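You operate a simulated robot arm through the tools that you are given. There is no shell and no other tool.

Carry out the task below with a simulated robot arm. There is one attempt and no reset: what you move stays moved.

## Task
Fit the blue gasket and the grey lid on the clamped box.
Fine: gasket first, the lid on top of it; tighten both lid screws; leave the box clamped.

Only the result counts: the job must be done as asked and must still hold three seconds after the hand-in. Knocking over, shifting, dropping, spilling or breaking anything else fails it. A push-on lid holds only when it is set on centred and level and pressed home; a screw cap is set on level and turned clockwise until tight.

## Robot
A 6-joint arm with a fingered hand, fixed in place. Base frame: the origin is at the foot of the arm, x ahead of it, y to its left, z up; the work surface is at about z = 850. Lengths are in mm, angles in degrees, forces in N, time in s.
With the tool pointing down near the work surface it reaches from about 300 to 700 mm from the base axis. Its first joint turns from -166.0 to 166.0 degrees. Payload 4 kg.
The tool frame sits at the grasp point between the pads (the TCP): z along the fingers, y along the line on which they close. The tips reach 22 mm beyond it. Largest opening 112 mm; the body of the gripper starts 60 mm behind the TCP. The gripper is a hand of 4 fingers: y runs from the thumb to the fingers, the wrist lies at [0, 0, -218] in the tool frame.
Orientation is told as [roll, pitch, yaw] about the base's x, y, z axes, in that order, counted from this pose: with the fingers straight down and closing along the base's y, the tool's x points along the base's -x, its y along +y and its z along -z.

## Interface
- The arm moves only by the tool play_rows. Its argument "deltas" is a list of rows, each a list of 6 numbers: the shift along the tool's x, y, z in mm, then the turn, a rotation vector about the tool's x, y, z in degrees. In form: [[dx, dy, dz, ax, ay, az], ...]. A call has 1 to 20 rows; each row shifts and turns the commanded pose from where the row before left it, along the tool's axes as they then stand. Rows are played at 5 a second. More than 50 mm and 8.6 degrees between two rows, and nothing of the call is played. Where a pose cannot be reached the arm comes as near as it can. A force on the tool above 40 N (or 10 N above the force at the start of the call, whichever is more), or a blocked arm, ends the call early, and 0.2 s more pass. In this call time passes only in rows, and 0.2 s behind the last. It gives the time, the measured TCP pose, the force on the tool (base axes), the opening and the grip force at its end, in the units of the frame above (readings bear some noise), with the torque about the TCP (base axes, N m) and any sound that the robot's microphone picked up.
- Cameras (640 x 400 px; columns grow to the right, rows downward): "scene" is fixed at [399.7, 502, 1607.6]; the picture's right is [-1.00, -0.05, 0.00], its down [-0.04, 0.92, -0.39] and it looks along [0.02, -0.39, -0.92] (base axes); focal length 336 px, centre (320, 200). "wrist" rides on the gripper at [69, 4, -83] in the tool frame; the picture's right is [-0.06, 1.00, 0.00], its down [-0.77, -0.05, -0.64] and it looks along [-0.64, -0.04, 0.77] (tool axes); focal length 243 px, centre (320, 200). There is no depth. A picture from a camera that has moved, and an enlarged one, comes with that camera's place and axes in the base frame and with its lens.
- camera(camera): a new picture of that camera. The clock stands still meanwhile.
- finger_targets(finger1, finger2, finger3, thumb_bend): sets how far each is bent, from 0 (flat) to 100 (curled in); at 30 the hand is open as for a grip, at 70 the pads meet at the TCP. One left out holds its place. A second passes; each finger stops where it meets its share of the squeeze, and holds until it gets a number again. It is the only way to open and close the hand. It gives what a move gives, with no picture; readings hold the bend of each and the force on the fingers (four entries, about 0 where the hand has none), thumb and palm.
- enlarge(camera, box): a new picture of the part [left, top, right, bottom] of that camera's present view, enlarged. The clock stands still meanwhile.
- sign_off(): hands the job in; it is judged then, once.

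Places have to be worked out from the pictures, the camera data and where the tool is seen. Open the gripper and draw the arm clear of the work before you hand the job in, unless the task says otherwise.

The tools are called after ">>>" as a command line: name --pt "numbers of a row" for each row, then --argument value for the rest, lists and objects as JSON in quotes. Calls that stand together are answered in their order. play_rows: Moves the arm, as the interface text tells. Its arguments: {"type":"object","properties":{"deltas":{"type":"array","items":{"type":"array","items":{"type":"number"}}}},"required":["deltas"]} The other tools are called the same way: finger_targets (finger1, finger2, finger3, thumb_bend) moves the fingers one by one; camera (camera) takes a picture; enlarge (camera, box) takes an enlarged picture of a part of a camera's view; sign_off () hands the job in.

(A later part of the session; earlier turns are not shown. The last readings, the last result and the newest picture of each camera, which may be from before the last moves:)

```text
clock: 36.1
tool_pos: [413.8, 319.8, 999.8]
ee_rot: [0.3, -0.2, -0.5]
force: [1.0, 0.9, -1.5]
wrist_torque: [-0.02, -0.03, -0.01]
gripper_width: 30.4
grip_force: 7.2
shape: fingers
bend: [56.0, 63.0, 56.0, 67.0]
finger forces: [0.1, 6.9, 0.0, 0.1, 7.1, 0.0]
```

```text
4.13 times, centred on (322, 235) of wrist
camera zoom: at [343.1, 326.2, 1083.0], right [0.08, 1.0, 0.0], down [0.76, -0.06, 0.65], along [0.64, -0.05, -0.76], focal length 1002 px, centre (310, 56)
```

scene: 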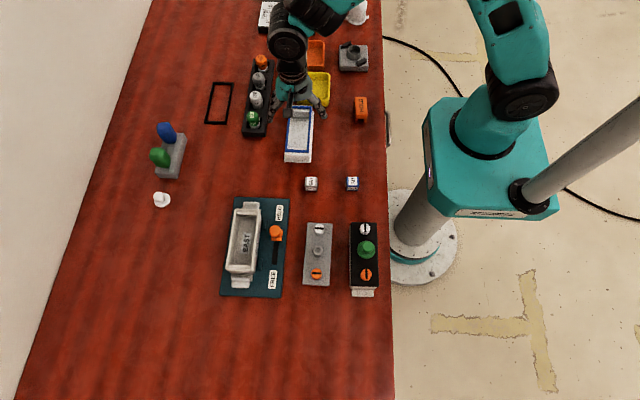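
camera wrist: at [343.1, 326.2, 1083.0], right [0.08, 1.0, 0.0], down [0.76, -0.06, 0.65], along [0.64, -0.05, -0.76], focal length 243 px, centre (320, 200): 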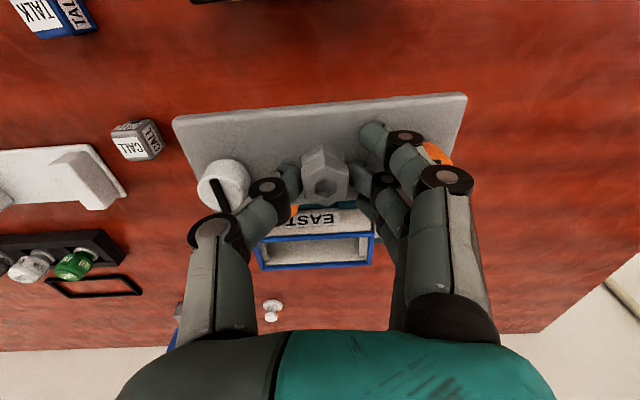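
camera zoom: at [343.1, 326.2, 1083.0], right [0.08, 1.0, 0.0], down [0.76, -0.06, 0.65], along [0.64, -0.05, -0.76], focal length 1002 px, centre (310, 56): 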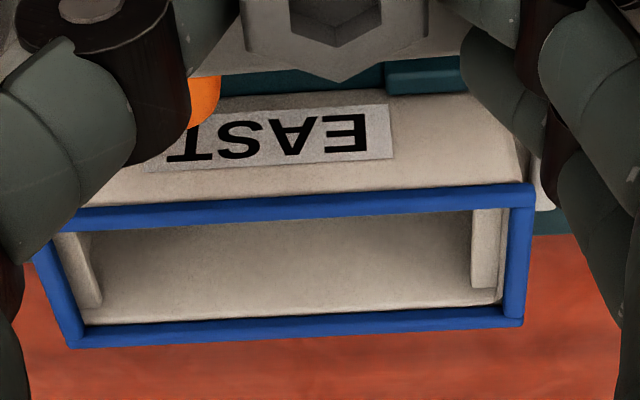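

Measured offsets from lid to gasket centre are about (+162, -20) mm. I level the lid with a 2° roll correction and a small yaw trim, carry it over the box at the same height, and look.

>>> play_rows --pt "0 0 0 -1.0 0 -0.25" --pt "0 0 0 -1.0 0 -0.2" --pt "-20 -2 -4 0 0 0" --pt "-35 -5 0 0 0 0" --pt "-36 -5 0 0 0 0" --pt "-36 -5 0 0 0 0" --pt "-22 -2.9 0 0 0 0" --pt "-13.5 0 0 0 0 0" --pt "0 0 0 0 0 0"

>>> camera --camera "wrist"

>>> enlarge --camera "scene" --box '[205, 170, 305, 300]'

```text
clock: 38.1
tool_pos: [574.3, 300.0, 1004.7]
ee_rot: [2.2, -0.2, -0.3]
force: [0.2, -0.2, -0.7]
wrist_torque: [0.0, 0.01, 0.02]
gripper_width: 30.5
grip_force: 6.9
shape: fingers
bend: [56.0, 63.0, 56.0, 68.0]
finger forces: [0.1, 6.8, 0.0, 0.0, 6.8, 0.0]
```

```text
taken
camera wrist: at [503.8, 301.1, 1087.6], right [0.07, 1.0, 0.04], down [0.76, -0.08, 0.64], along [0.64, -0.01, -0.77], focal length 243 px, centre (320, 200)
```

wrist: 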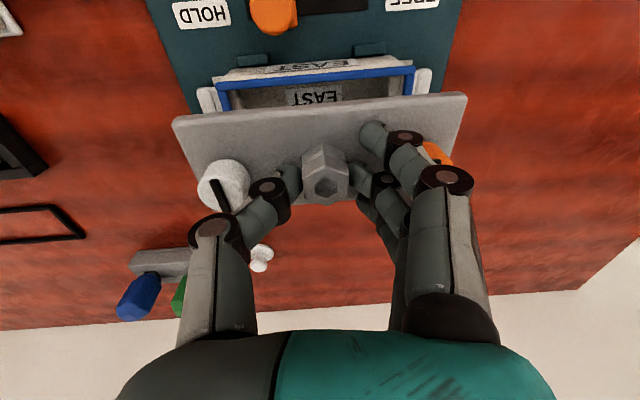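

```text
3.08 times, centred on (255, 235) of scene
camera zoom: at [399.7, 502.0, 1607.6], right [-1.0, -0.05, 0.0], down [-0.04, 0.92, -0.39], along [0.02, -0.39, -0.92], focal length 1034 px, centre (520, 92)
```

zoom: 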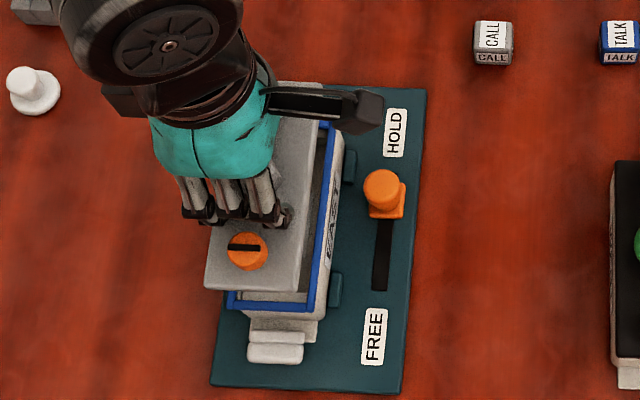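

Both the lid's near edge and the gasket's near long side are visible. I enlarge to measure their relative place.

>>> enlarge --camera "wrist" --box '[160, 50, 320, 150]'

>>> enlarge --camera "wrist" --box '[320, 50, 480, 150]'

>>> enlarge --camera "scene" --box '[225, 190, 285, 280]'

```text
4.00 times, centred on (240, 100) of wrist
camera zoom: at [503.8, 301.1, 1087.6], right [0.07, 1.0, 0.04], down [0.76, -0.08, 0.64], along [0.64, -0.01, -0.77], focal length 970 px, centre (640, 600)
```

zoom: 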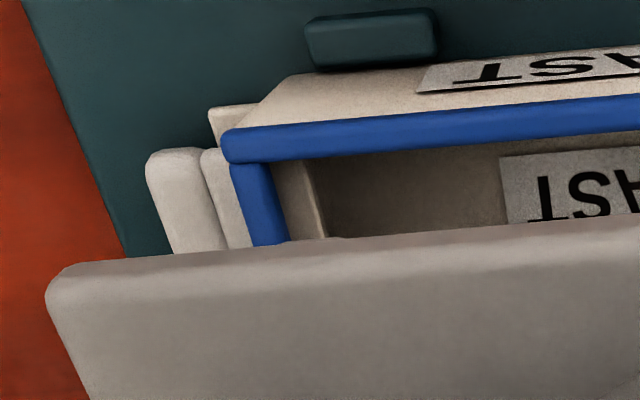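

```text
4.00 times, centred on (400, 100) of wrist
camera zoom: at [503.8, 301.1, 1087.6], right [0.07, 1.0, 0.04], down [0.76, -0.08, 0.64], along [0.64, -0.01, -0.77], focal length 970 px, centre (0, 600)
```

zoom: 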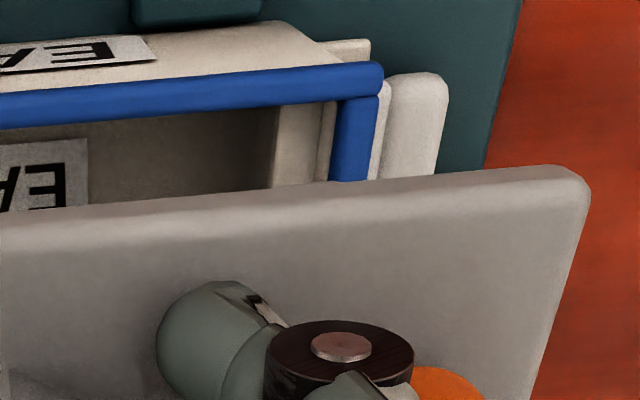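

```text
4.44 times, centred on (255, 235) of scene
camera zoom: at [399.7, 502.0, 1607.6], right [-1.0, -0.05, 0.0], down [-0.04, 0.92, -0.39], along [0.02, -0.39, -0.92], focal length 1494 px, centre (609, 44)
```

zoom: 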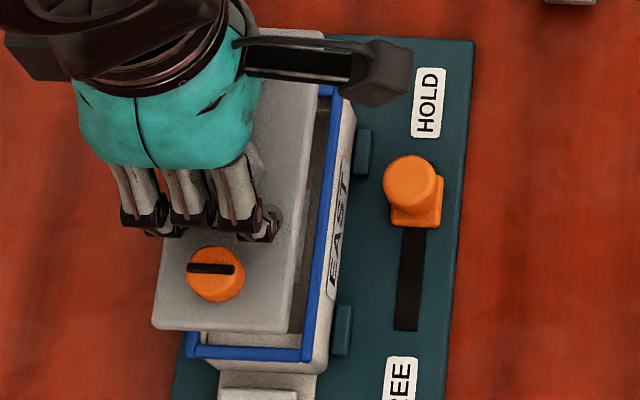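

Wrist view says aligned within about 0.5 mm, but the scene view suggests about 2 mm in x. I zoom the scene camera to resolve this.

>>> enlarge --camera "scene" --box '[225, 250, 275, 280]'

>>> enlarge --camera "scene" --box '[250, 190, 300, 225]'

```text
12.80 times, centred on (250, 265) of scene
camera zoom: at [399.7, 502.0, 1607.6], right [-1.0, -0.05, 0.0], down [-0.04, 0.92, -0.39], along [0.02, -0.39, -0.92], focal length 4303 px, centre (1216, -632)
```

zoom: 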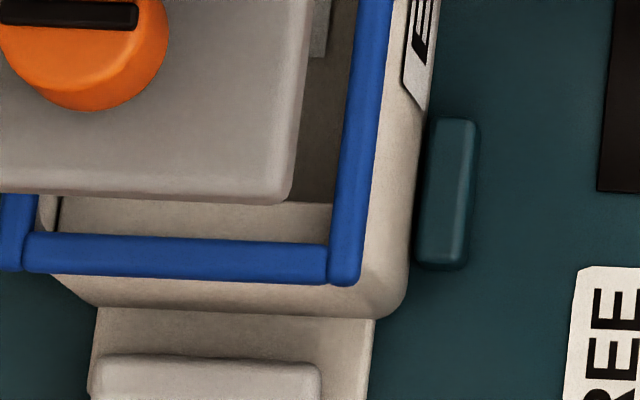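

```text
11.43 times, centred on (275, 208) of scene
camera zoom: at [399.7, 502.0, 1607.6], right [-1.0, -0.05, 0.0], down [-0.04, 0.92, -0.39], along [0.02, -0.39, -0.92], focal length 3842 px, centre (834, 114)
```

zoom: 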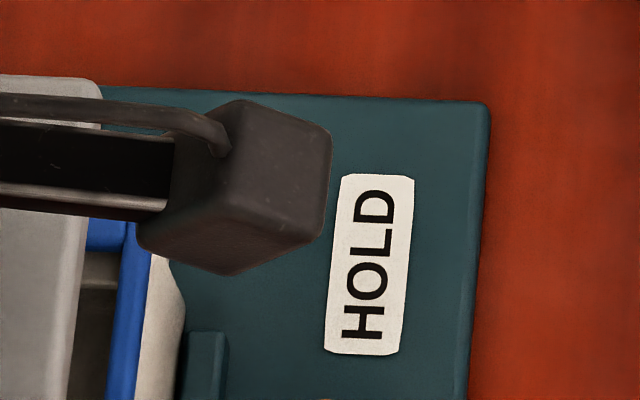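

The two views differ by about 2 mm, so I shift +0.7 mm in x and descend 28 mm to reduce the parallax, keeping the legs above the gasket. Then I measure again.

>>> play_rows --pt "-0.7 0 8 0 0 0" --pt "0 0 10 0 0 0" --pt "0 0 10 0 0 0" --pt "0 0 0 0 0 0"

>>> enlarge --camera "wrist" --box '[160, 50, 320, 150]'

>>> enlarge --camera "wrist" --box '[320, 50, 480, 150]'

>>> enlarge --camera "scene" --box '[225, 250, 275, 280]'

>>> enlarge --camera "scene" --box '[225, 190, 285, 280]'

```text
clock: 39.1
tool_pos: [576.2, 302.0, 976.8]
ee_rot: [2.3, -0.3, -0.3]
force: [-0.7, 0.3, -1.8]
wrist_torque: [0.01, 0.02, -0.02]
gripper_width: 30.4
grip_force: 7.1
shape: fingers
bend: [56.0, 63.0, 56.0, 68.0]
finger forces: [0.0, 6.8, 0.0, 0.0, 6.8, 0.0]
```

```text
4.00 times, centred on (240, 100) of wrist
camera zoom: at [505.5, 302.8, 1059.5], right [0.07, 1.0, 0.04], down [0.76, -0.08, 0.64], along [0.64, -0.01, -0.76], focal length 970 px, centre (640, 600)
```

zoom: 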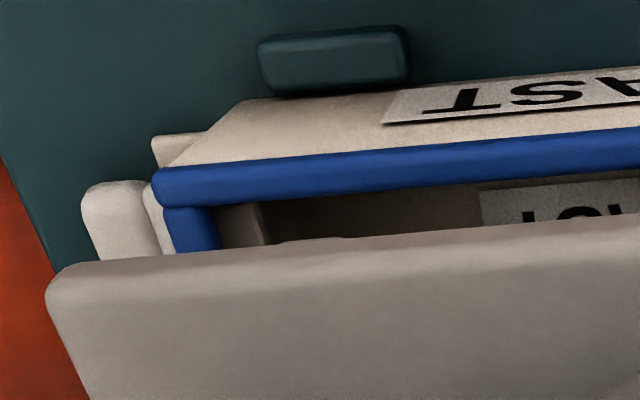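

```text
4.00 times, centred on (400, 100) of wrist
camera zoom: at [505.5, 302.8, 1059.5], right [0.07, 1.0, 0.04], down [0.76, -0.08, 0.64], along [0.64, -0.01, -0.76], focal length 970 px, centre (0, 600)
```

zoom: 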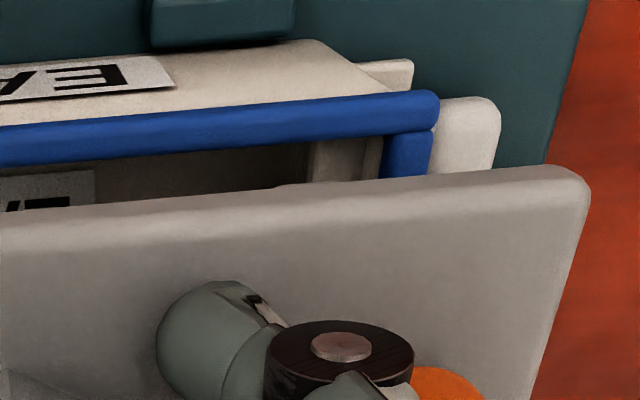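

```text
12.80 times, centred on (250, 265) of scene
camera zoom: at [399.7, 502.0, 1607.6], right [-1.0, -0.05, 0.0], down [-0.04, 0.92, -0.39], along [0.02, -0.39, -0.92], focal length 4303 px, centre (1216, -632)
```

zoom: 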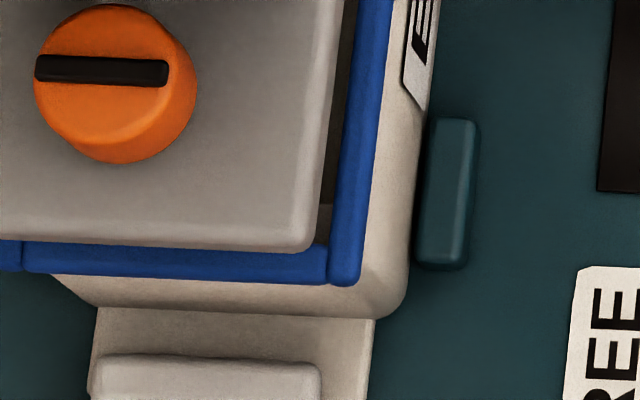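

```text
4.44 times, centred on (255, 235) of scene
camera zoom: at [399.7, 502.0, 1607.6], right [-1.0, -0.05, 0.0], down [-0.04, 0.92, -0.39], along [0.02, -0.39, -0.92], focal length 1494 px, centre (609, 44)
```

zoom: 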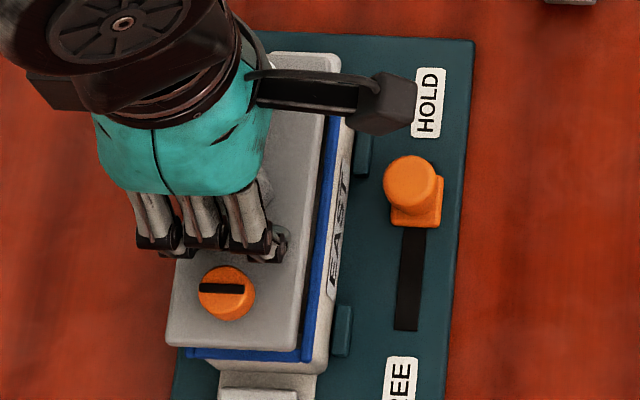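

Both views now agree that the lid is about 1.7 mm too far in +y, and roughly 0.8 mm in +x on average. I correct that and descend another 6 mm, leaving the legs just above the gasket.

>>> play_rows --pt "0.8 -1.7 0 0 0 0" --pt "0 -0.12 3 0 0 0" --pt "0 -0.12 3 0 0 0" --pt "0 0 0 0 0 0"

>>> enlarge --camera "wrist" --box '[160, 50, 320, 150]'

>>> enlarge --camera "wrist" --box '[320, 50, 480, 150]'

>>> enlarge --camera "scene" --box '[225, 250, 275, 280]'

>>> enlarge --camera "scene" --box '[230, 190, 280, 220]'

```text
clock: 40.1
tool_pos: [576.2, 300.1, 970.5]
ee_rot: [2.4, -0.2, -0.3]
force: [-0.2, 0.1, -0.6]
wrist_torque: [-0.01, 0.0, 0.01]
gripper_width: 30.5
grip_force: 6.8
shape: fingers
bend: [56.0, 63.0, 56.0, 68.0]
finger forces: [0.0, 6.8, 0.0, 0.1, 6.8, 0.0]
```

```text
4.00 times, centred on (240, 100) of wrist
camera zoom: at [505.0, 301.0, 1053.4], right [0.07, 1.0, 0.04], down [0.76, -0.08, 0.64], along [0.64, -0.01, -0.76], focal length 970 px, centre (640, 600)
```

zoom: 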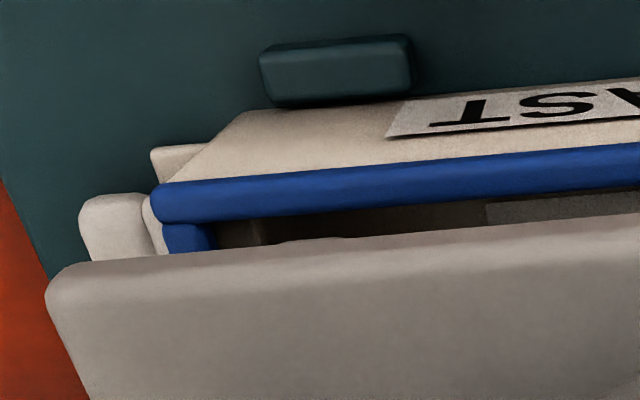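

```text
4.00 times, centred on (400, 100) of wrist
camera zoom: at [505.0, 301.0, 1053.4], right [0.07, 1.0, 0.04], down [0.76, -0.08, 0.64], along [0.64, -0.01, -0.76], focal length 970 px, centre (0, 600)
```

zoom: 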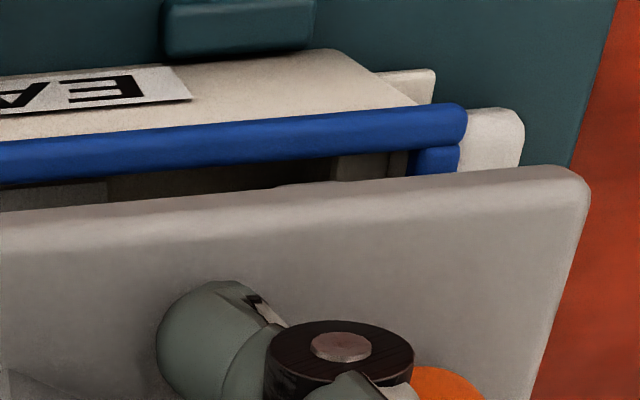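

```text
12.80 times, centred on (250, 265) of scene
camera zoom: at [399.7, 502.0, 1607.6], right [-1.0, -0.05, 0.0], down [-0.04, 0.92, -0.39], along [0.02, -0.39, -0.92], focal length 4303 px, centre (1216, -632)
```

zoom: 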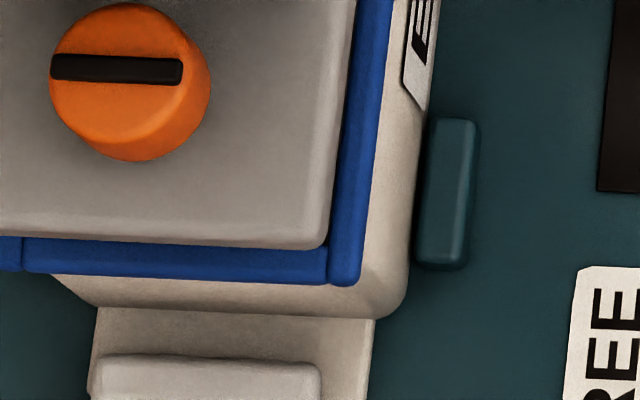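

```text
12.80 times, centred on (255, 205) of scene
camera zoom: at [399.7, 502.0, 1607.6], right [-1.0, -0.05, 0.0], down [-0.04, 0.92, -0.39], along [0.02, -0.39, -0.92], focal length 4303 px, centre (1152, 136)
```

zoom: 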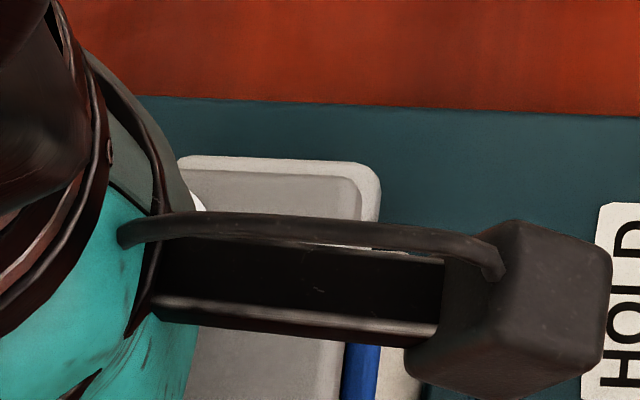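

The y alignment is good, and the two x estimates straddle zero at ±1 mm. I lower slowly, letting the legs enter the opening, and watch the forces.

>>> play_rows --pt "0 -0.06 1.5 0 0 0" --pt "0 -0.06 1.5 0 0 0" --pt "0 -0.06 1.5 0 0 0" --pt "0 -0.06 1.5 0 0 0" --pt "0 0 0 0 0 0"

>>> enlarge --camera "scene" --box '[225, 190, 285, 280]'

>>> enlarge --camera "wrist" --box '[160, 40, 480, 240]'

```text
clock: 41.3
tool_pos: [576.7, 298.3, 964.7]
ee_rot: [2.3, -0.2, -0.3]
force: [0.1, -0.2, -1.0]
wrist_torque: [-0.03, 0.02, 0.0]
gripper_width: 30.6
grip_force: 6.7
shape: fingers
bend: [56.0, 63.0, 56.0, 68.0]
finger forces: [0.1, 6.8, 0.0, 0.1, 6.8, 0.0]
```

```text
4.44 times, centred on (255, 235) of scene
camera zoom: at [399.7, 502.0, 1607.6], right [-1.0, -0.05, 0.0], down [-0.04, 0.92, -0.39], along [0.02, -0.39, -0.92], focal length 1494 px, centre (609, 44)
```

zoom: 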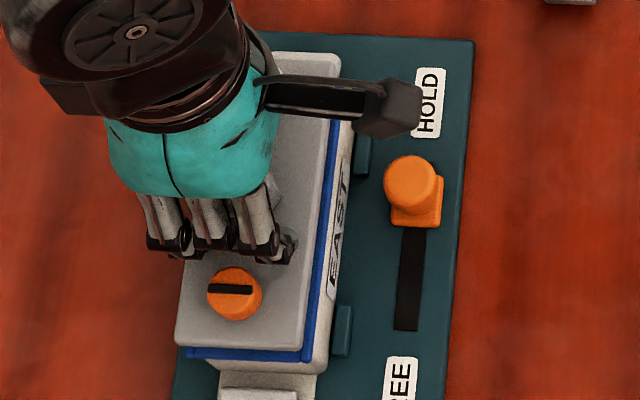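

```text
2.00 times, centred on (320, 140) of wrist
camera zoom: at [505.2, 300.1, 1047.3], right [0.07, 1.0, 0.04], down [0.76, -0.08, 0.64], along [0.64, -0.01, -0.76], focal length 485 px, centre (320, 320)
```

zoom: 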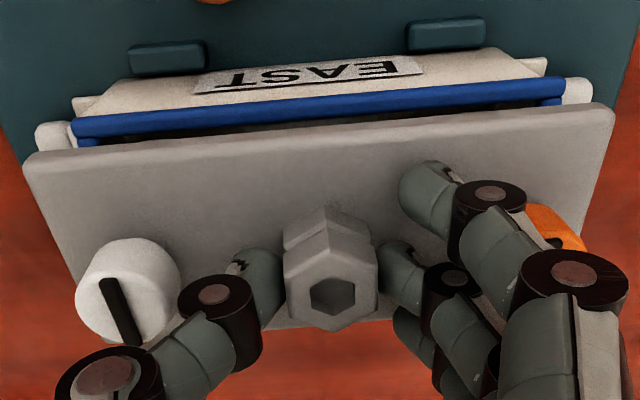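

No contact yet. I continue the descent.

>>> play_rows --pt "0 -0.04 1.5 0 0 0" --pt "0 -0.04 1.5 0 0 0" --pt "0 -0.04 1.5 0 0 0" --pt "0 -0.04 1.5 0 0 0" --pt "0 0 0 0 0 0"

>>> enlarge --camera "scene" --box '[225, 250, 275, 280]'

>>> enlarge --camera "wrist" --box '[160, 40, 480, 240]'

```text
clock: 42.5
tool_pos: [575.7, 299.1, 957.8]
ee_rot: [2.2, -0.4, -0.3]
force: [-0.3, -0.4, -1.1]
wrist_torque: [0.02, 0.01, 0.01]
gripper_width: 30.4
grip_force: 6.9
shape: fingers
bend: [56.0, 63.0, 56.0, 68.0]
finger forces: [0.0, 6.8, 0.0, 0.0, 6.8, 0.1]
```

```text
12.80 times, centred on (250, 265) of scene
camera zoom: at [399.7, 502.0, 1607.6], right [-1.0, -0.05, 0.0], down [-0.04, 0.92, -0.39], along [0.02, -0.39, -0.92], focal length 4303 px, centre (1216, -632)
```

zoom: 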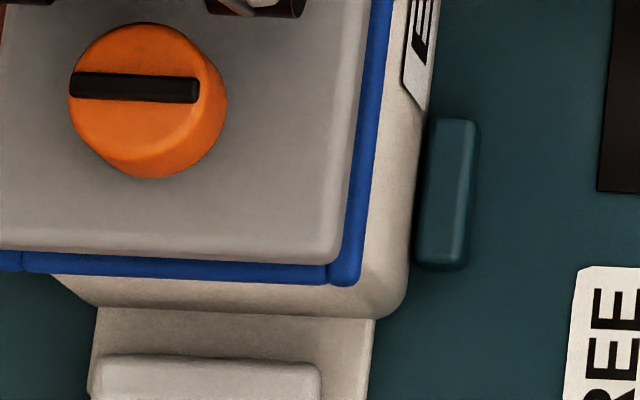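

```text
2.00 times, centred on (320, 140) of wrist
camera zoom: at [505.1, 300.9, 1040.9], right [0.07, 1.0, 0.04], down [0.76, -0.08, 0.64], along [0.64, -0.01, -0.76], focal length 485 px, centre (320, 320)
```

zoom: 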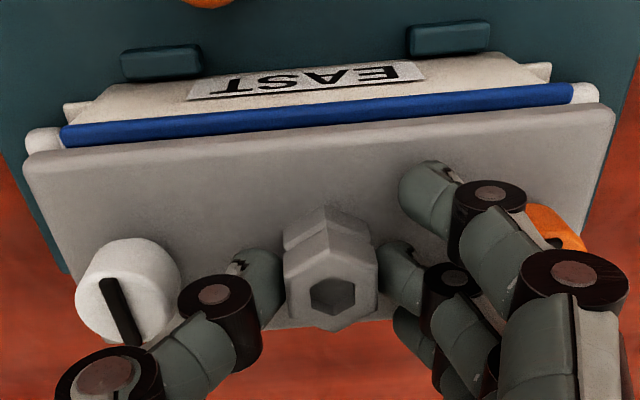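

Aligned within under 1 mm in both views, and the legs appear to be entering freely. I continue lowering with a 0.3 mm nudge in +x.

>>> play_rows --pt "-0.3 -0.05 1.5 0 0 0" --pt "0 -0.05 1.5 0 0 0" --pt "0 -0.05 1.5 0 0 0" --pt "0 -0.05 1.5 0 0 0" --pt "0 0 0 0 0 0"

>>> enlarge --camera "scene" --box '[225, 250, 275, 280]'

>>> enlarge --camera "wrist" --box '[160, 40, 480, 240]'

```text
clock: 43.7
tool_pos: [576.1, 298.6, 952.5]
ee_rot: [2.3, -0.4, -0.3]
force: [-0.6, 0.0, -1.1]
wrist_torque: [0.02, -0.01, 0.0]
gripper_width: 30.5
grip_force: 6.8
shape: fingers
bend: [56.0, 63.0, 56.0, 68.0]
finger forces: [0.1, 6.8, 0.1, 0.0, 6.8, 0.1]
```

```text
12.80 times, centred on (250, 265) of scene
camera zoom: at [399.7, 502.0, 1607.6], right [-1.0, -0.05, 0.0], down [-0.04, 0.92, -0.39], along [0.02, -0.39, -0.92], focal length 4303 px, centre (1216, -632)
```

zoom: 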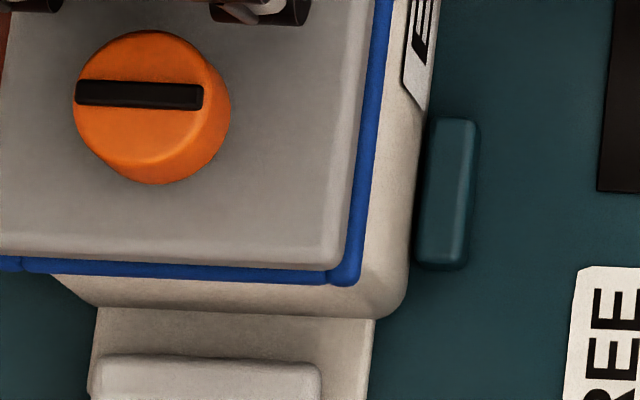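

```text
2.00 times, centred on (320, 140) of wrist
camera zoom: at [505.7, 300.7, 1035.5], right [0.07, 1.0, 0.04], down [0.76, -0.08, 0.64], along [0.64, -0.01, -0.76], focal length 485 px, centre (320, 320)
```

zoom: 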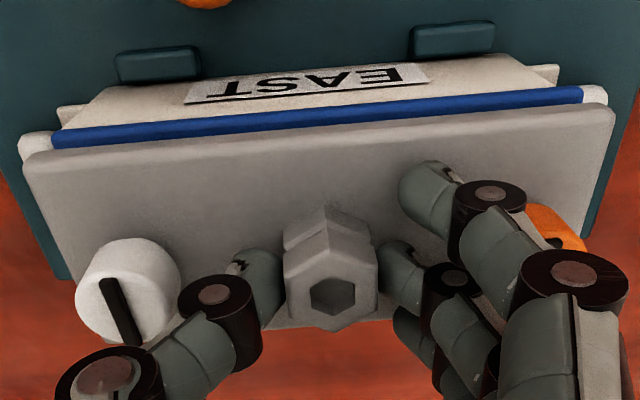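

Still free. I continue down toward contact between lid and gasket.

>>> play_rows --pt "-0.2 -0.05 1.5 0 0 0" --pt "0 -0.05 1.5 0 0 0" --pt "0 -0.05 1.0 0 0 0" --pt "0 -0.05 1.0 0 0 0" --pt "0 0 0 0 0 0"

>>> enlarge --camera "scene" --box '[225, 250, 275, 280]'

>>> enlarge --camera "wrist" --box '[160, 40, 480, 240]'

```text
clock: 44.9
tool_pos: [576.7, 299.5, 946.9]
ee_rot: [2.2, -0.3, -0.3]
force: [0.0, 0.7, -0.4]
wrist_torque: [0.02, -0.02, -0.02]
gripper_width: 31.0
grip_force: 6.8
shape: fingers
bend: [56.0, 63.0, 56.0, 68.0]
finger forces: [0.1, 6.9, 0.0, 0.1, 6.8, 0.0]
```

```text
12.80 times, centred on (250, 265) of scene
camera zoom: at [399.7, 502.0, 1607.6], right [-1.0, -0.05, 0.0], down [-0.04, 0.92, -0.39], along [0.02, -0.39, -0.92], focal length 4303 px, centre (1216, -632)
```

zoom: 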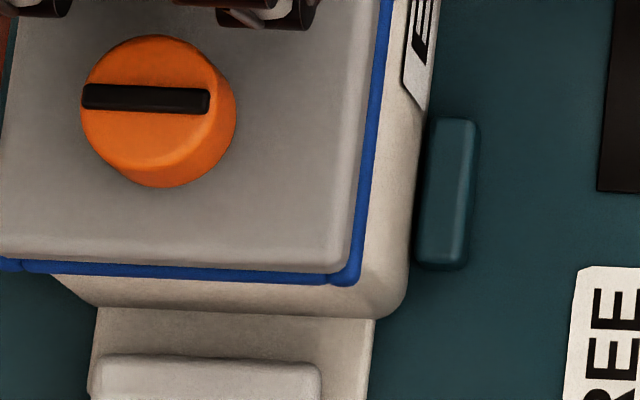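

```text
2.00 times, centred on (320, 140) of wrist
camera zoom: at [505.9, 300.2, 1030.4], right [0.07, 1.0, 0.04], down [0.76, -0.08, 0.64], along [0.64, -0.01, -0.76], focal length 485 px, centre (320, 320)
```

zoom: 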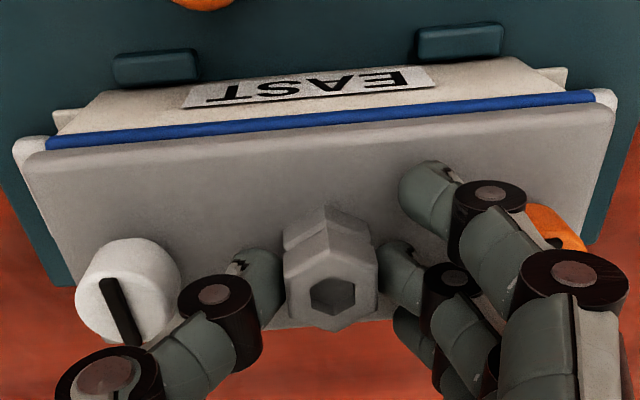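

It is close to seating. I check the far (+x) side of the lid against the gasket in the scene view.

>>> enlarge --camera "scene" --box '[215, 245, 265, 280]'

>>> enlarge --camera "wrist" --box '[270, 180, 390, 220]'

```text
11.43 times, centred on (240, 262) of scene
camera zoom: at [399.7, 502.0, 1607.6], right [-1.0, -0.05, 0.0], down [-0.04, 0.92, -0.39], along [0.02, -0.39, -0.92], focal length 3842 px, centre (1234, -514)
```

zoom: 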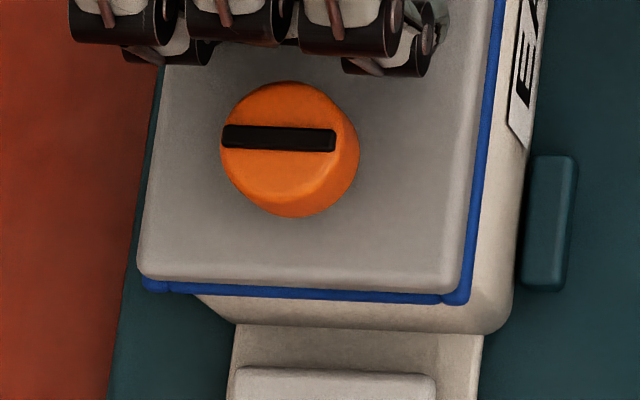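

```text
5.33 times, centred on (330, 200) of wrist
camera zoom: at [505.9, 300.2, 1030.4], right [0.07, 1.0, 0.04], down [0.76, -0.08, 0.64], along [0.64, -0.01, -0.76], focal length 1294 px, centre (267, 200)
```

zoom: 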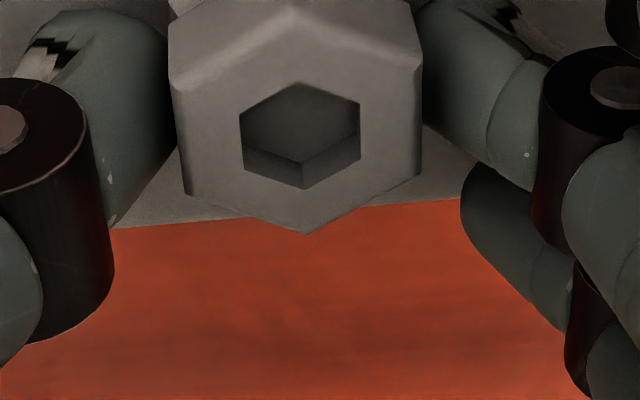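

Well centred. I lower in 1 mm steps to contact.

>>> play_rows --pt "0 -0.04 1.0 0 0 0" --pt "0 -0.04 1.0 0 0 0" --pt "0 -0.04 1.0 0 0 0" --pt "0 0 0 0 0 0"

>>> enlarge --camera "scene" --box '[215, 245, 265, 280]'

>>> enlarge --camera "wrist" --box '[160, 40, 480, 240]'

```text
clock: 45.9
tool_pos: [576.5, 298.9, 945.6]
ee_rot: [2.3, -0.4, -0.3]
force: [0.3, -0.7, -0.1]
wrist_torque: [0.02, 0.02, 0.01]
gripper_width: 30.5
grip_force: 6.6
shape: fingers
bend: [56.0, 63.0, 56.0, 68.0]
finger forces: [0.0, 6.6, 0.0, 0.0, 7.0, 0.0]
```

```text
11.43 times, centred on (240, 262) of scene
camera zoom: at [399.7, 502.0, 1607.6], right [-1.0, -0.05, 0.0], down [-0.04, 0.92, -0.39], along [0.02, -0.39, -0.92], focal length 3842 px, centre (1234, -514)
```

zoom: 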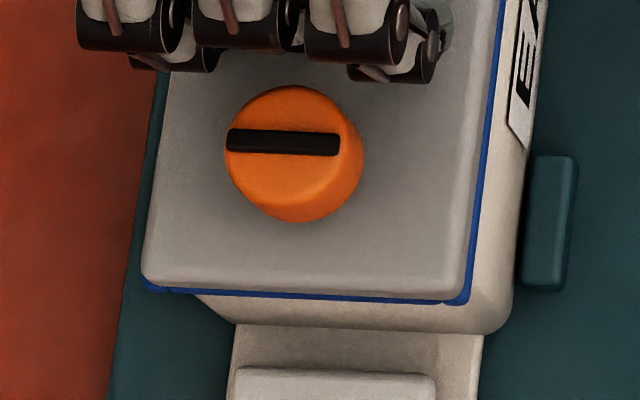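

```text
2.00 times, centred on (320, 140) of wrist
camera zoom: at [505.6, 300.5, 1026.9], right [0.07, 1.0, 0.04], down [0.76, -0.08, 0.64], along [0.64, -0.01, -0.76], focal length 485 px, centre (320, 320)
```

zoom: 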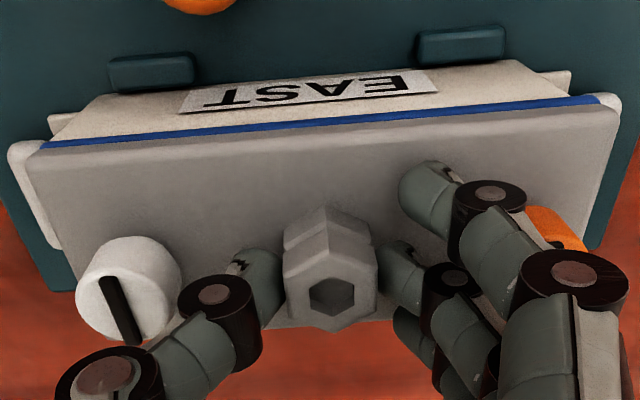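

The lid is starting to be supported. I shift +0.5 mm in x and lower a bit more until there is clear contact force.

>>> play_rows --pt "-0.5 -0.04 0.5 0 0 0" --pt "0 -0.04 1.0 0 0 0" --pt "0 -0.04 1.0 0 0 0" --pt "0 0 0 0 0 0"

>>> enlarge --camera "scene" --box '[215, 245, 265, 280]'

>>> enlarge --camera "wrist" --box '[160, 40, 480, 240]'

```text
clock: 46.9
tool_pos: [577.7, 298.4, 943.2]
ee_rot: [2.3, -0.3, -0.4]
force: [-1.7, -1.7, 6.7]
wrist_torque: [0.05, 0.02, 0.05]
gripper_width: 30.2
grip_force: 7.2
shape: fingers
bend: [56.0, 64.0, 56.0, 68.0]
finger forces: [0.0, 7.4, 0.0, 0.1, 8.5, 0.1]
```

```text
11.43 times, centred on (240, 262) of scene
camera zoom: at [399.7, 502.0, 1607.6], right [-1.0, -0.05, 0.0], down [-0.04, 0.92, -0.39], along [0.02, -0.39, -0.92], focal length 3842 px, centre (1234, -514)
```

zoom: 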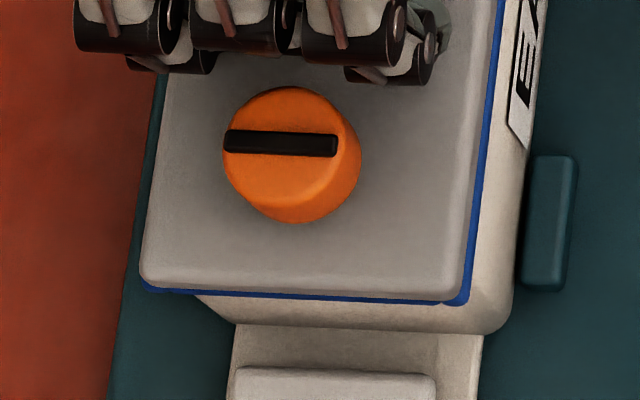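

```text
2.00 times, centred on (320, 140) of wrist
camera zoom: at [506.4, 300.5, 1025.3], right [0.07, 1.0, 0.04], down [0.76, -0.08, 0.64], along [0.64, -0.01, -0.76], focal length 485 px, centre (320, 320)
```

zoom: 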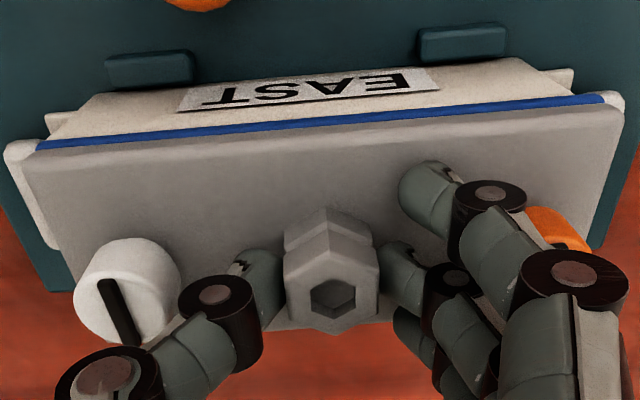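

Contact at about 7 N with an even gasket strip visible along the near side. I release the boss gently, opening just enough to stay clear of the screw heads.

>>> finger_targets --finger2 60 --thumb_bend 62

>>> enlarge --camera "wrist" --box '[160, 40, 480, 240]'

>>> enlarge --camera "scene" --box '[215, 245, 265, 280]'

```text
clock: 47.9
tool_pos: [577.5, 298.0, 943.3]
ee_rot: [2.3, -0.4, -0.4]
force: [1.5, -0.1, 7.5]
wrist_torque: [-0.15, 0.04, -0.01]
gripper_width: 31.9
grip_force: 4.2
shape: fingers
bend: [56.0, 60.0, 56.0, 63.0]
finger forces: [0.2, 0.2, 0.0, 0.0, 8.0, 0.0]
```

```text
2.00 times, centred on (320, 140) of wrist
camera zoom: at [506.4, 300.5, 1025.1], right [0.07, 1.0, 0.04], down [0.76, -0.08, 0.64], along [0.64, -0.01, -0.76], focal length 485 px, centre (320, 320)
```

zoom: 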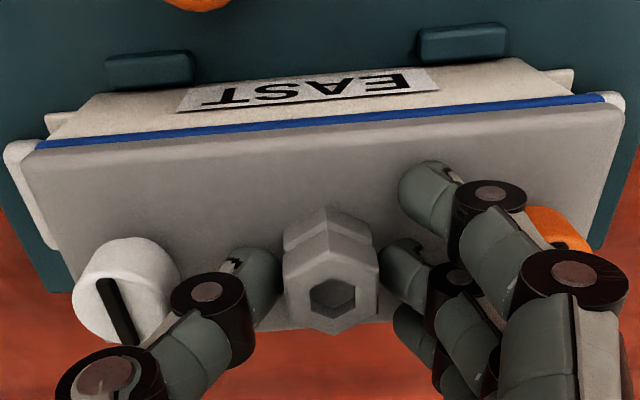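

```text
11.43 times, centred on (240, 262) of scene
camera zoom: at [399.7, 502.0, 1607.6], right [-1.0, -0.05, 0.0], down [-0.04, 0.92, -0.39], along [0.02, -0.39, -0.92], focal length 3842 px, centre (1234, -514)
```

zoom: 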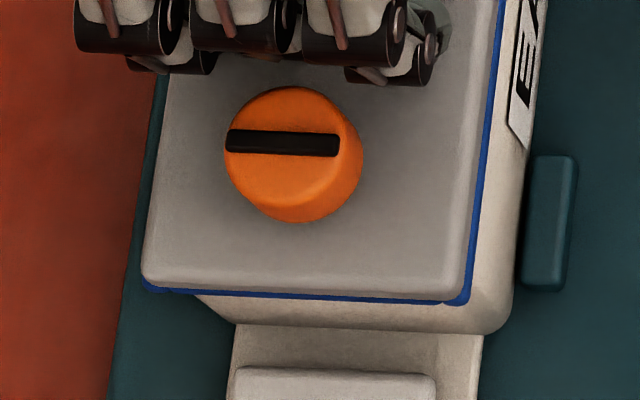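

The boss is free; the thumb drum presses lightly on the white screw because of the hand's tilt. I lift straight up in small steps.

>>> play_rows --pt "0 0.08 -2 0 0 0" --pt "0 0.08 -3 0 0 0" --pt "0 0.16 -5 0 0 0" --pt "0 0.4 -10 0 0 0" --pt "0 0.4 -10 0 0 0" --pt "0 0.8 -20 0 0 0" --pt "0 0.8 -20 0 0 0" --pt "0 0 0 0 0 0"

>>> camera --camera "wrist"

>>> enlarge --camera "scene" --box '[215, 190, 295, 290]'

```text
clock: 49.7
tool_pos: [578.6, 298.4, 1013.3]
ee_rot: [2.3, -0.2, -0.3]
force: [-1.1, -0.4, -0.1]
wrist_torque: [0.03, 0.04, 0.0]
gripper_width: 33.1
grip_force: 0.1
shape: fingers
bend: [56.0, 60.0, 56.0, 62.0]
finger forces: [0.1, 0.1, 0.0, 0.0, 0.0, 0.0]
```

```text
taken
camera wrist: at [506.9, 300.2, 1095.0], right [0.07, 1.0, 0.04], down [0.76, -0.08, 0.64], along [0.64, -0.01, -0.76], focal length 243 px, centre (320, 200)
```

wrist: 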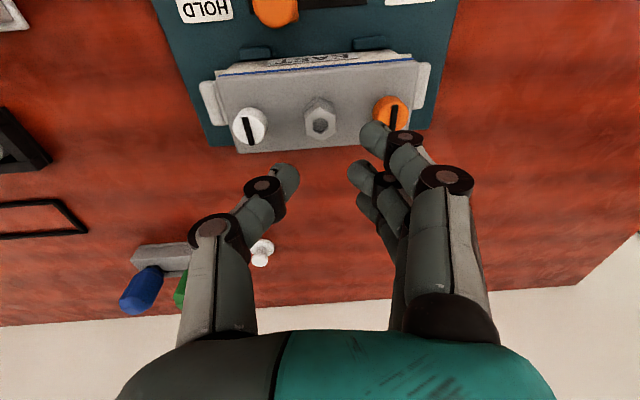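

```text
4.00 times, centred on (255, 240) of scene
camera zoom: at [399.7, 502.0, 1607.6], right [-1.0, -0.05, 0.0], down [-0.04, 0.92, -0.39], along [0.02, -0.39, -0.92], focal length 1345 px, centre (580, 40)
```

zoom: 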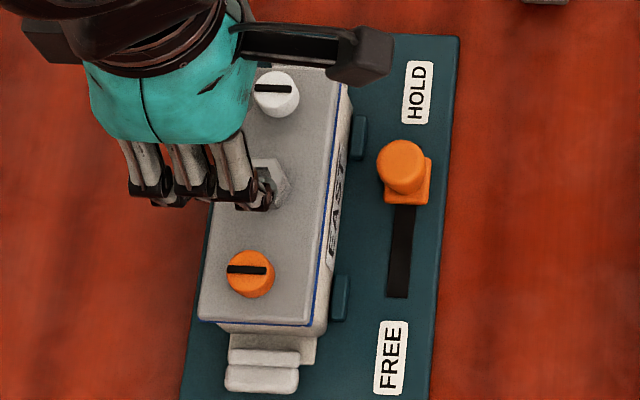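

The lid is on. I re-level the hand and inspect the lid's seating closely.

>>> play_rows --pt "0 0 0 2.3 0.3 -0.3" --pt "0 0 0 0 0 0"

>>> enlarge --camera "wrist" --box '[190, 30, 440, 170]'

>>> enlarge --camera "wrist" --box '[190, 50, 320, 130]'

>>> enlarge --camera "wrist" --box '[320, 40, 450, 120]'

>>> enlarge --camera "scene" --box '[215, 245, 265, 280]'

```text
clock: 50.3
tool_pos: [576.9, 299.0, 1013.5]
ee_rot: [0.0, 0.0, 0.1]
force: [0.8, -0.5, -0.2]
wrist_torque: [0.01, 0.0, 0.01]
gripper_width: 33.3
grip_force: 0.1
shape: fingers
bend: [56.0, 60.0, 56.0, 62.0]
finger forces: [0.0, 0.0, 0.1, 0.1, 0.0, 0.1]
```

```text
2.56 times, centred on (315, 100) of wrist
camera zoom: at [506.8, 303.5, 1095.6], right [0.06, 1.0, 0.0], down [0.77, -0.05, 0.64], along [0.64, -0.04, -0.77], focal length 621 px, centre (333, 456)
```

zoom: 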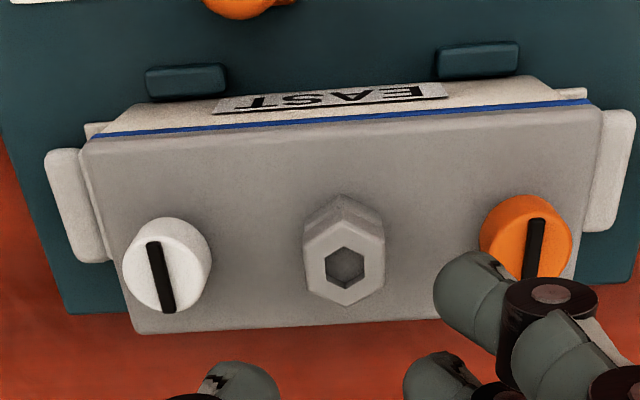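

```text
4.92 times, centred on (255, 90) of wrist
camera zoom: at [506.8, 303.5, 1095.6], right [0.06, 1.0, 0.0], down [0.77, -0.05, 0.64], along [0.64, -0.04, -0.77], focal length 1194 px, centre (640, 742)
```

zoom: 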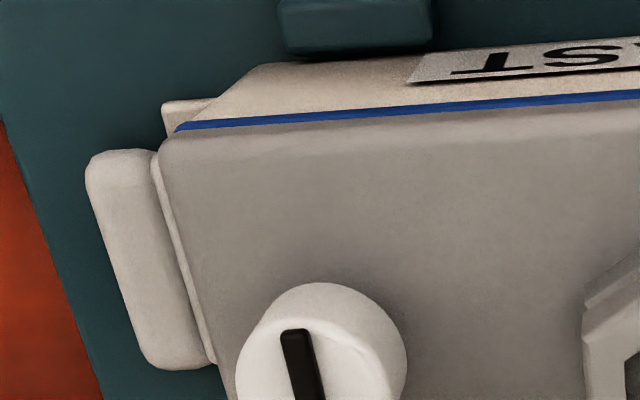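

```text
4.92 times, centred on (385, 80) of wrist
camera zoom: at [506.8, 303.5, 1095.6], right [0.06, 1.0, 0.0], down [0.77, -0.05, 0.64], along [0.64, -0.04, -0.77], focal length 1194 px, centre (0, 791)
```

zoom: 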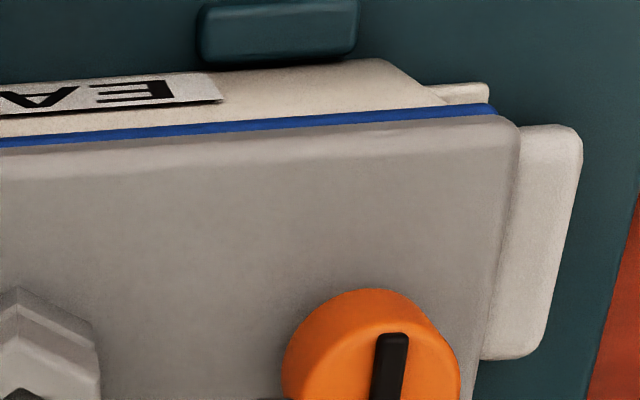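

```text
11.43 times, centred on (240, 262) of scene
camera zoom: at [399.7, 502.0, 1607.6], right [-1.0, -0.05, 0.0], down [-0.04, 0.92, -0.39], along [0.02, -0.39, -0.92], focal length 3842 px, centre (1234, -514)
```

zoom: 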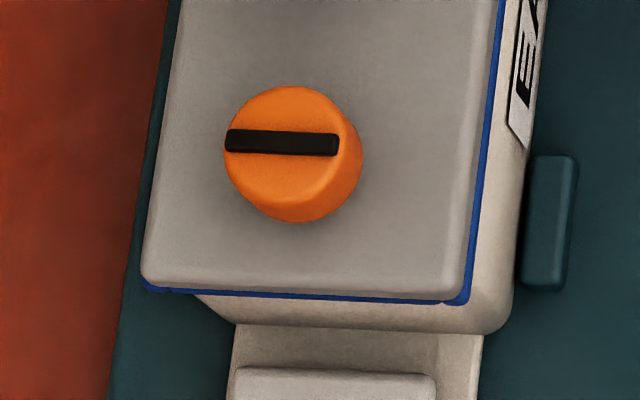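

The lid sits flush and level. The screws are at about (575.1, 253.5) white and (575.2, 352.5) orange. I take the orange one first: I move over it and turn the hand to yaw +90, so a clockwise turn sweeps the fingers away from the boss.

>>> play_rows --pt "0.5 26.5 0 0 0 0" --pt "0.5 26.5 0 0 0 0" --pt "0 0 0 0 0 -8.2" --pt "0 0 0 0 0 -8.2" --pt "0 0 0 0 0 -8.2" --pt "0 0 0 0 0 -8.2" --pt "0 0 0 0 0 -8.2" --pt "0 0 0 0 0 -8.2" --pt "0 0 0 0 0 -8.2" --pt "0 0 0 0 0 -8.2" --pt "0 0 0 0 0 -8.2" --pt "0 0 0 0 0 -8.2" --pt "0 0 0 0 0 -8.1" --pt "0 0 0 0 0 0"

>>> camera --camera "wrist"

>>> enlarge --camera "scene" --box '[190, 170, 310, 310]'

```text
clock: 53.3
tool_pos: [575.5, 352.0, 1012.2]
ee_rot: [-0.1, 0.0, 90.2]
force: [-0.6, 0.3, 0.1]
wrist_torque: [0.0, 0.01, 0.0]
gripper_width: 33.0
grip_force: 0.0
shape: fingers
bend: [56.0, 60.0, 56.0, 62.0]
finger forces: [0.0, 0.1, 0.0, 0.0, 0.1, 0.0]
```

```text
taken
camera wrist: at [570.7, 282.6, 1095.1], right [-1.0, 0.06, 0.0], down [0.05, 0.77, 0.64], along [0.04, 0.64, -0.77], focal length 243 px, centre (320, 200)
```

wrist: 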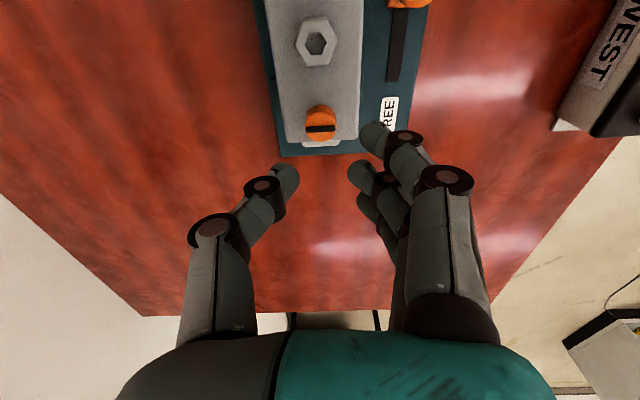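

```text
2.86 times, centred on (250, 240) of scene
camera zoom: at [399.7, 502.0, 1607.6], right [-1.0, -0.05, 0.0], down [-0.04, 0.92, -0.39], along [0.02, -0.39, -0.92], focal length 960 px, centre (520, 86)
```

zoom: 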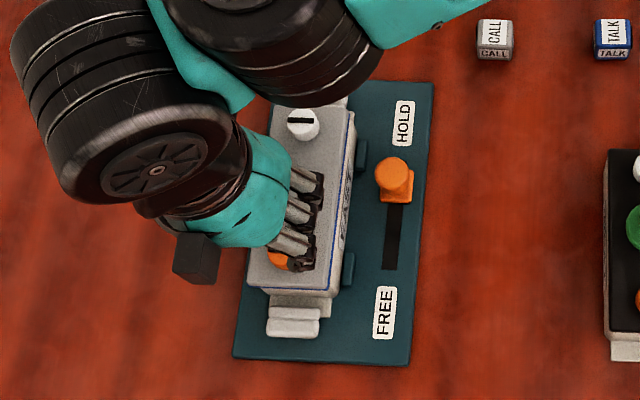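

Yaw +90 works. I set symmetrical openings, lower to z ≈ 965, and measure the orange screw relative to the TCP.

>>> finger_targets --finger1 58 --finger2 58 --finger3 58 --thumb_bend 58

>>> play_rows --pt "0 0 20 0 0 0.2" --pt "0 0 25 0 0 0" --pt "0 0 0 0 0 0"

>>> enlarge --camera "wrist" --box '[220, 60, 420, 220]'

>>> enlarge --camera "scene" --box '[215, 220, 285, 290]'

```text
clock: 54.3
tool_pos: [575.5, 351.7, 1011.9]
ee_rot: [0.0, 0.0, 90.1]
force: [0.6, -0.6, -0.1]
wrist_torque: [-0.02, 0.02, -0.02]
gripper_width: 38.7
grip_force: 0.0
shape: fingers
bend: [57.0, 57.0, 57.0, 57.0]
finger forces: [0.1, 0.0, 0.0, 0.0, 0.0, 0.0]
```

```text
clock: 55.1
tool_pos: [575.4, 353.1, 967.9]
ee_rot: [0.1, -0.1, 89.8]
force: [-0.7, 0.1, -0.8]
wrist_torque: [0.04, 0.01, -0.02]
gripper_width: 38.2
grip_force: 0.1
shape: fingers
bend: [57.0, 57.0, 57.0, 57.0]
finger forces: [0.0, 0.1, 0.0, 0.0, 0.1, 0.0]
```

```text
2.50 times, centred on (320, 140) of wrist
camera zoom: at [570.4, 283.3, 1050.0], right [-1.0, 0.06, 0.0], down [0.05, 0.77, 0.64], along [0.04, 0.64, -0.77], focal length 606 px, centre (320, 350)
```

zoom: 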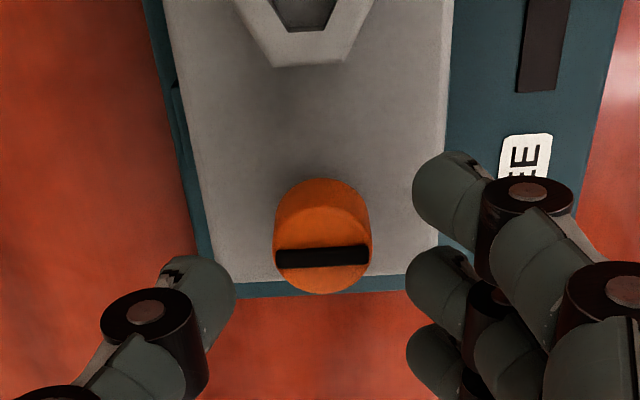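

```text
5.71 times, centred on (250, 255) of scene
camera zoom: at [399.7, 502.0, 1607.6], right [-1.0, -0.05, 0.0], down [-0.04, 0.92, -0.39], along [0.02, -0.39, -0.92], focal length 1921 px, centre (720, -114)
```

zoom: 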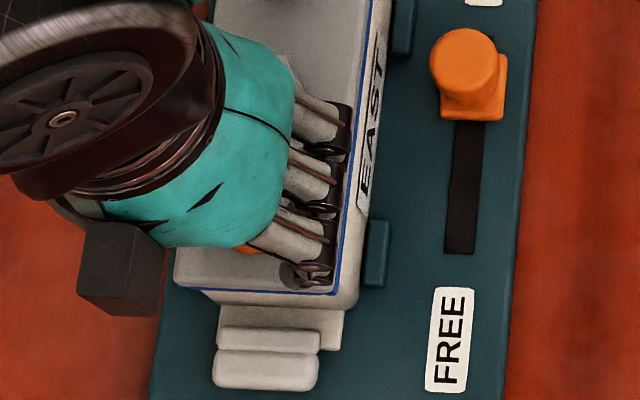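

The orange screw is centred in the closing direction. I lower to z ≈ 942 and look again.

>>> play_rows --pt "0 0 15 0 0 0" --pt "0 0 10 0 0 0" --pt "0 0 0 0 0 0"

>>> enlarge --camera "wrist" --box '[220, 80, 420, 240]'

>>> enlarge --camera "scene" --box '[215, 220, 285, 290]'

```text
clock: 55.9
tool_pos: [576.4, 352.6, 943.8]
ee_rot: [0.1, -0.1, 89.9]
force: [-0.1, 0.2, 6.0]
wrist_torque: [-0.02, 0.17, 0.01]
gripper_width: 38.4
grip_force: 3.1
shape: fingers
bend: [57.0, 57.0, 57.0, 57.0]
finger forces: [2.6, 1.5, 2.1, 0.0, 0.0, 0.1]
```

```text
2.50 times, centred on (320, 160) of wrist
camera zoom: at [571.1, 283.1, 1026.1], right [-1.0, 0.06, 0.0], down [0.05, 0.77, 0.64], along [0.04, 0.64, -0.77], focal length 606 px, centre (320, 300)
```

zoom: 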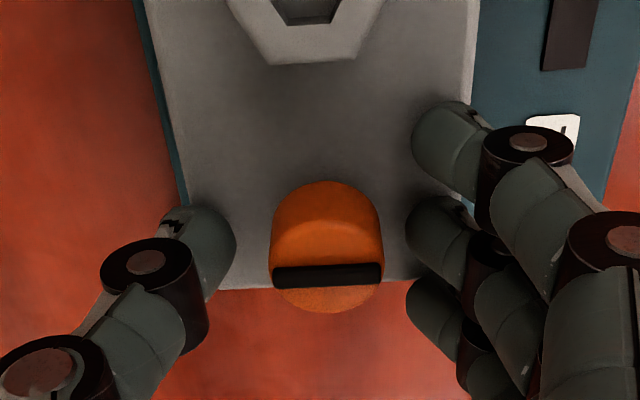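

```text
5.71 times, centred on (250, 255) of scene
camera zoom: at [399.7, 502.0, 1607.6], right [-1.0, -0.05, 0.0], down [-0.04, 0.92, -0.39], along [0.02, -0.39, -0.92], focal length 1921 px, centre (720, -114)
```

zoom: 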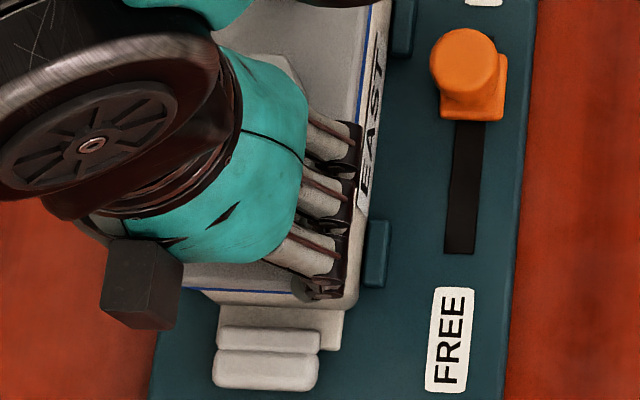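

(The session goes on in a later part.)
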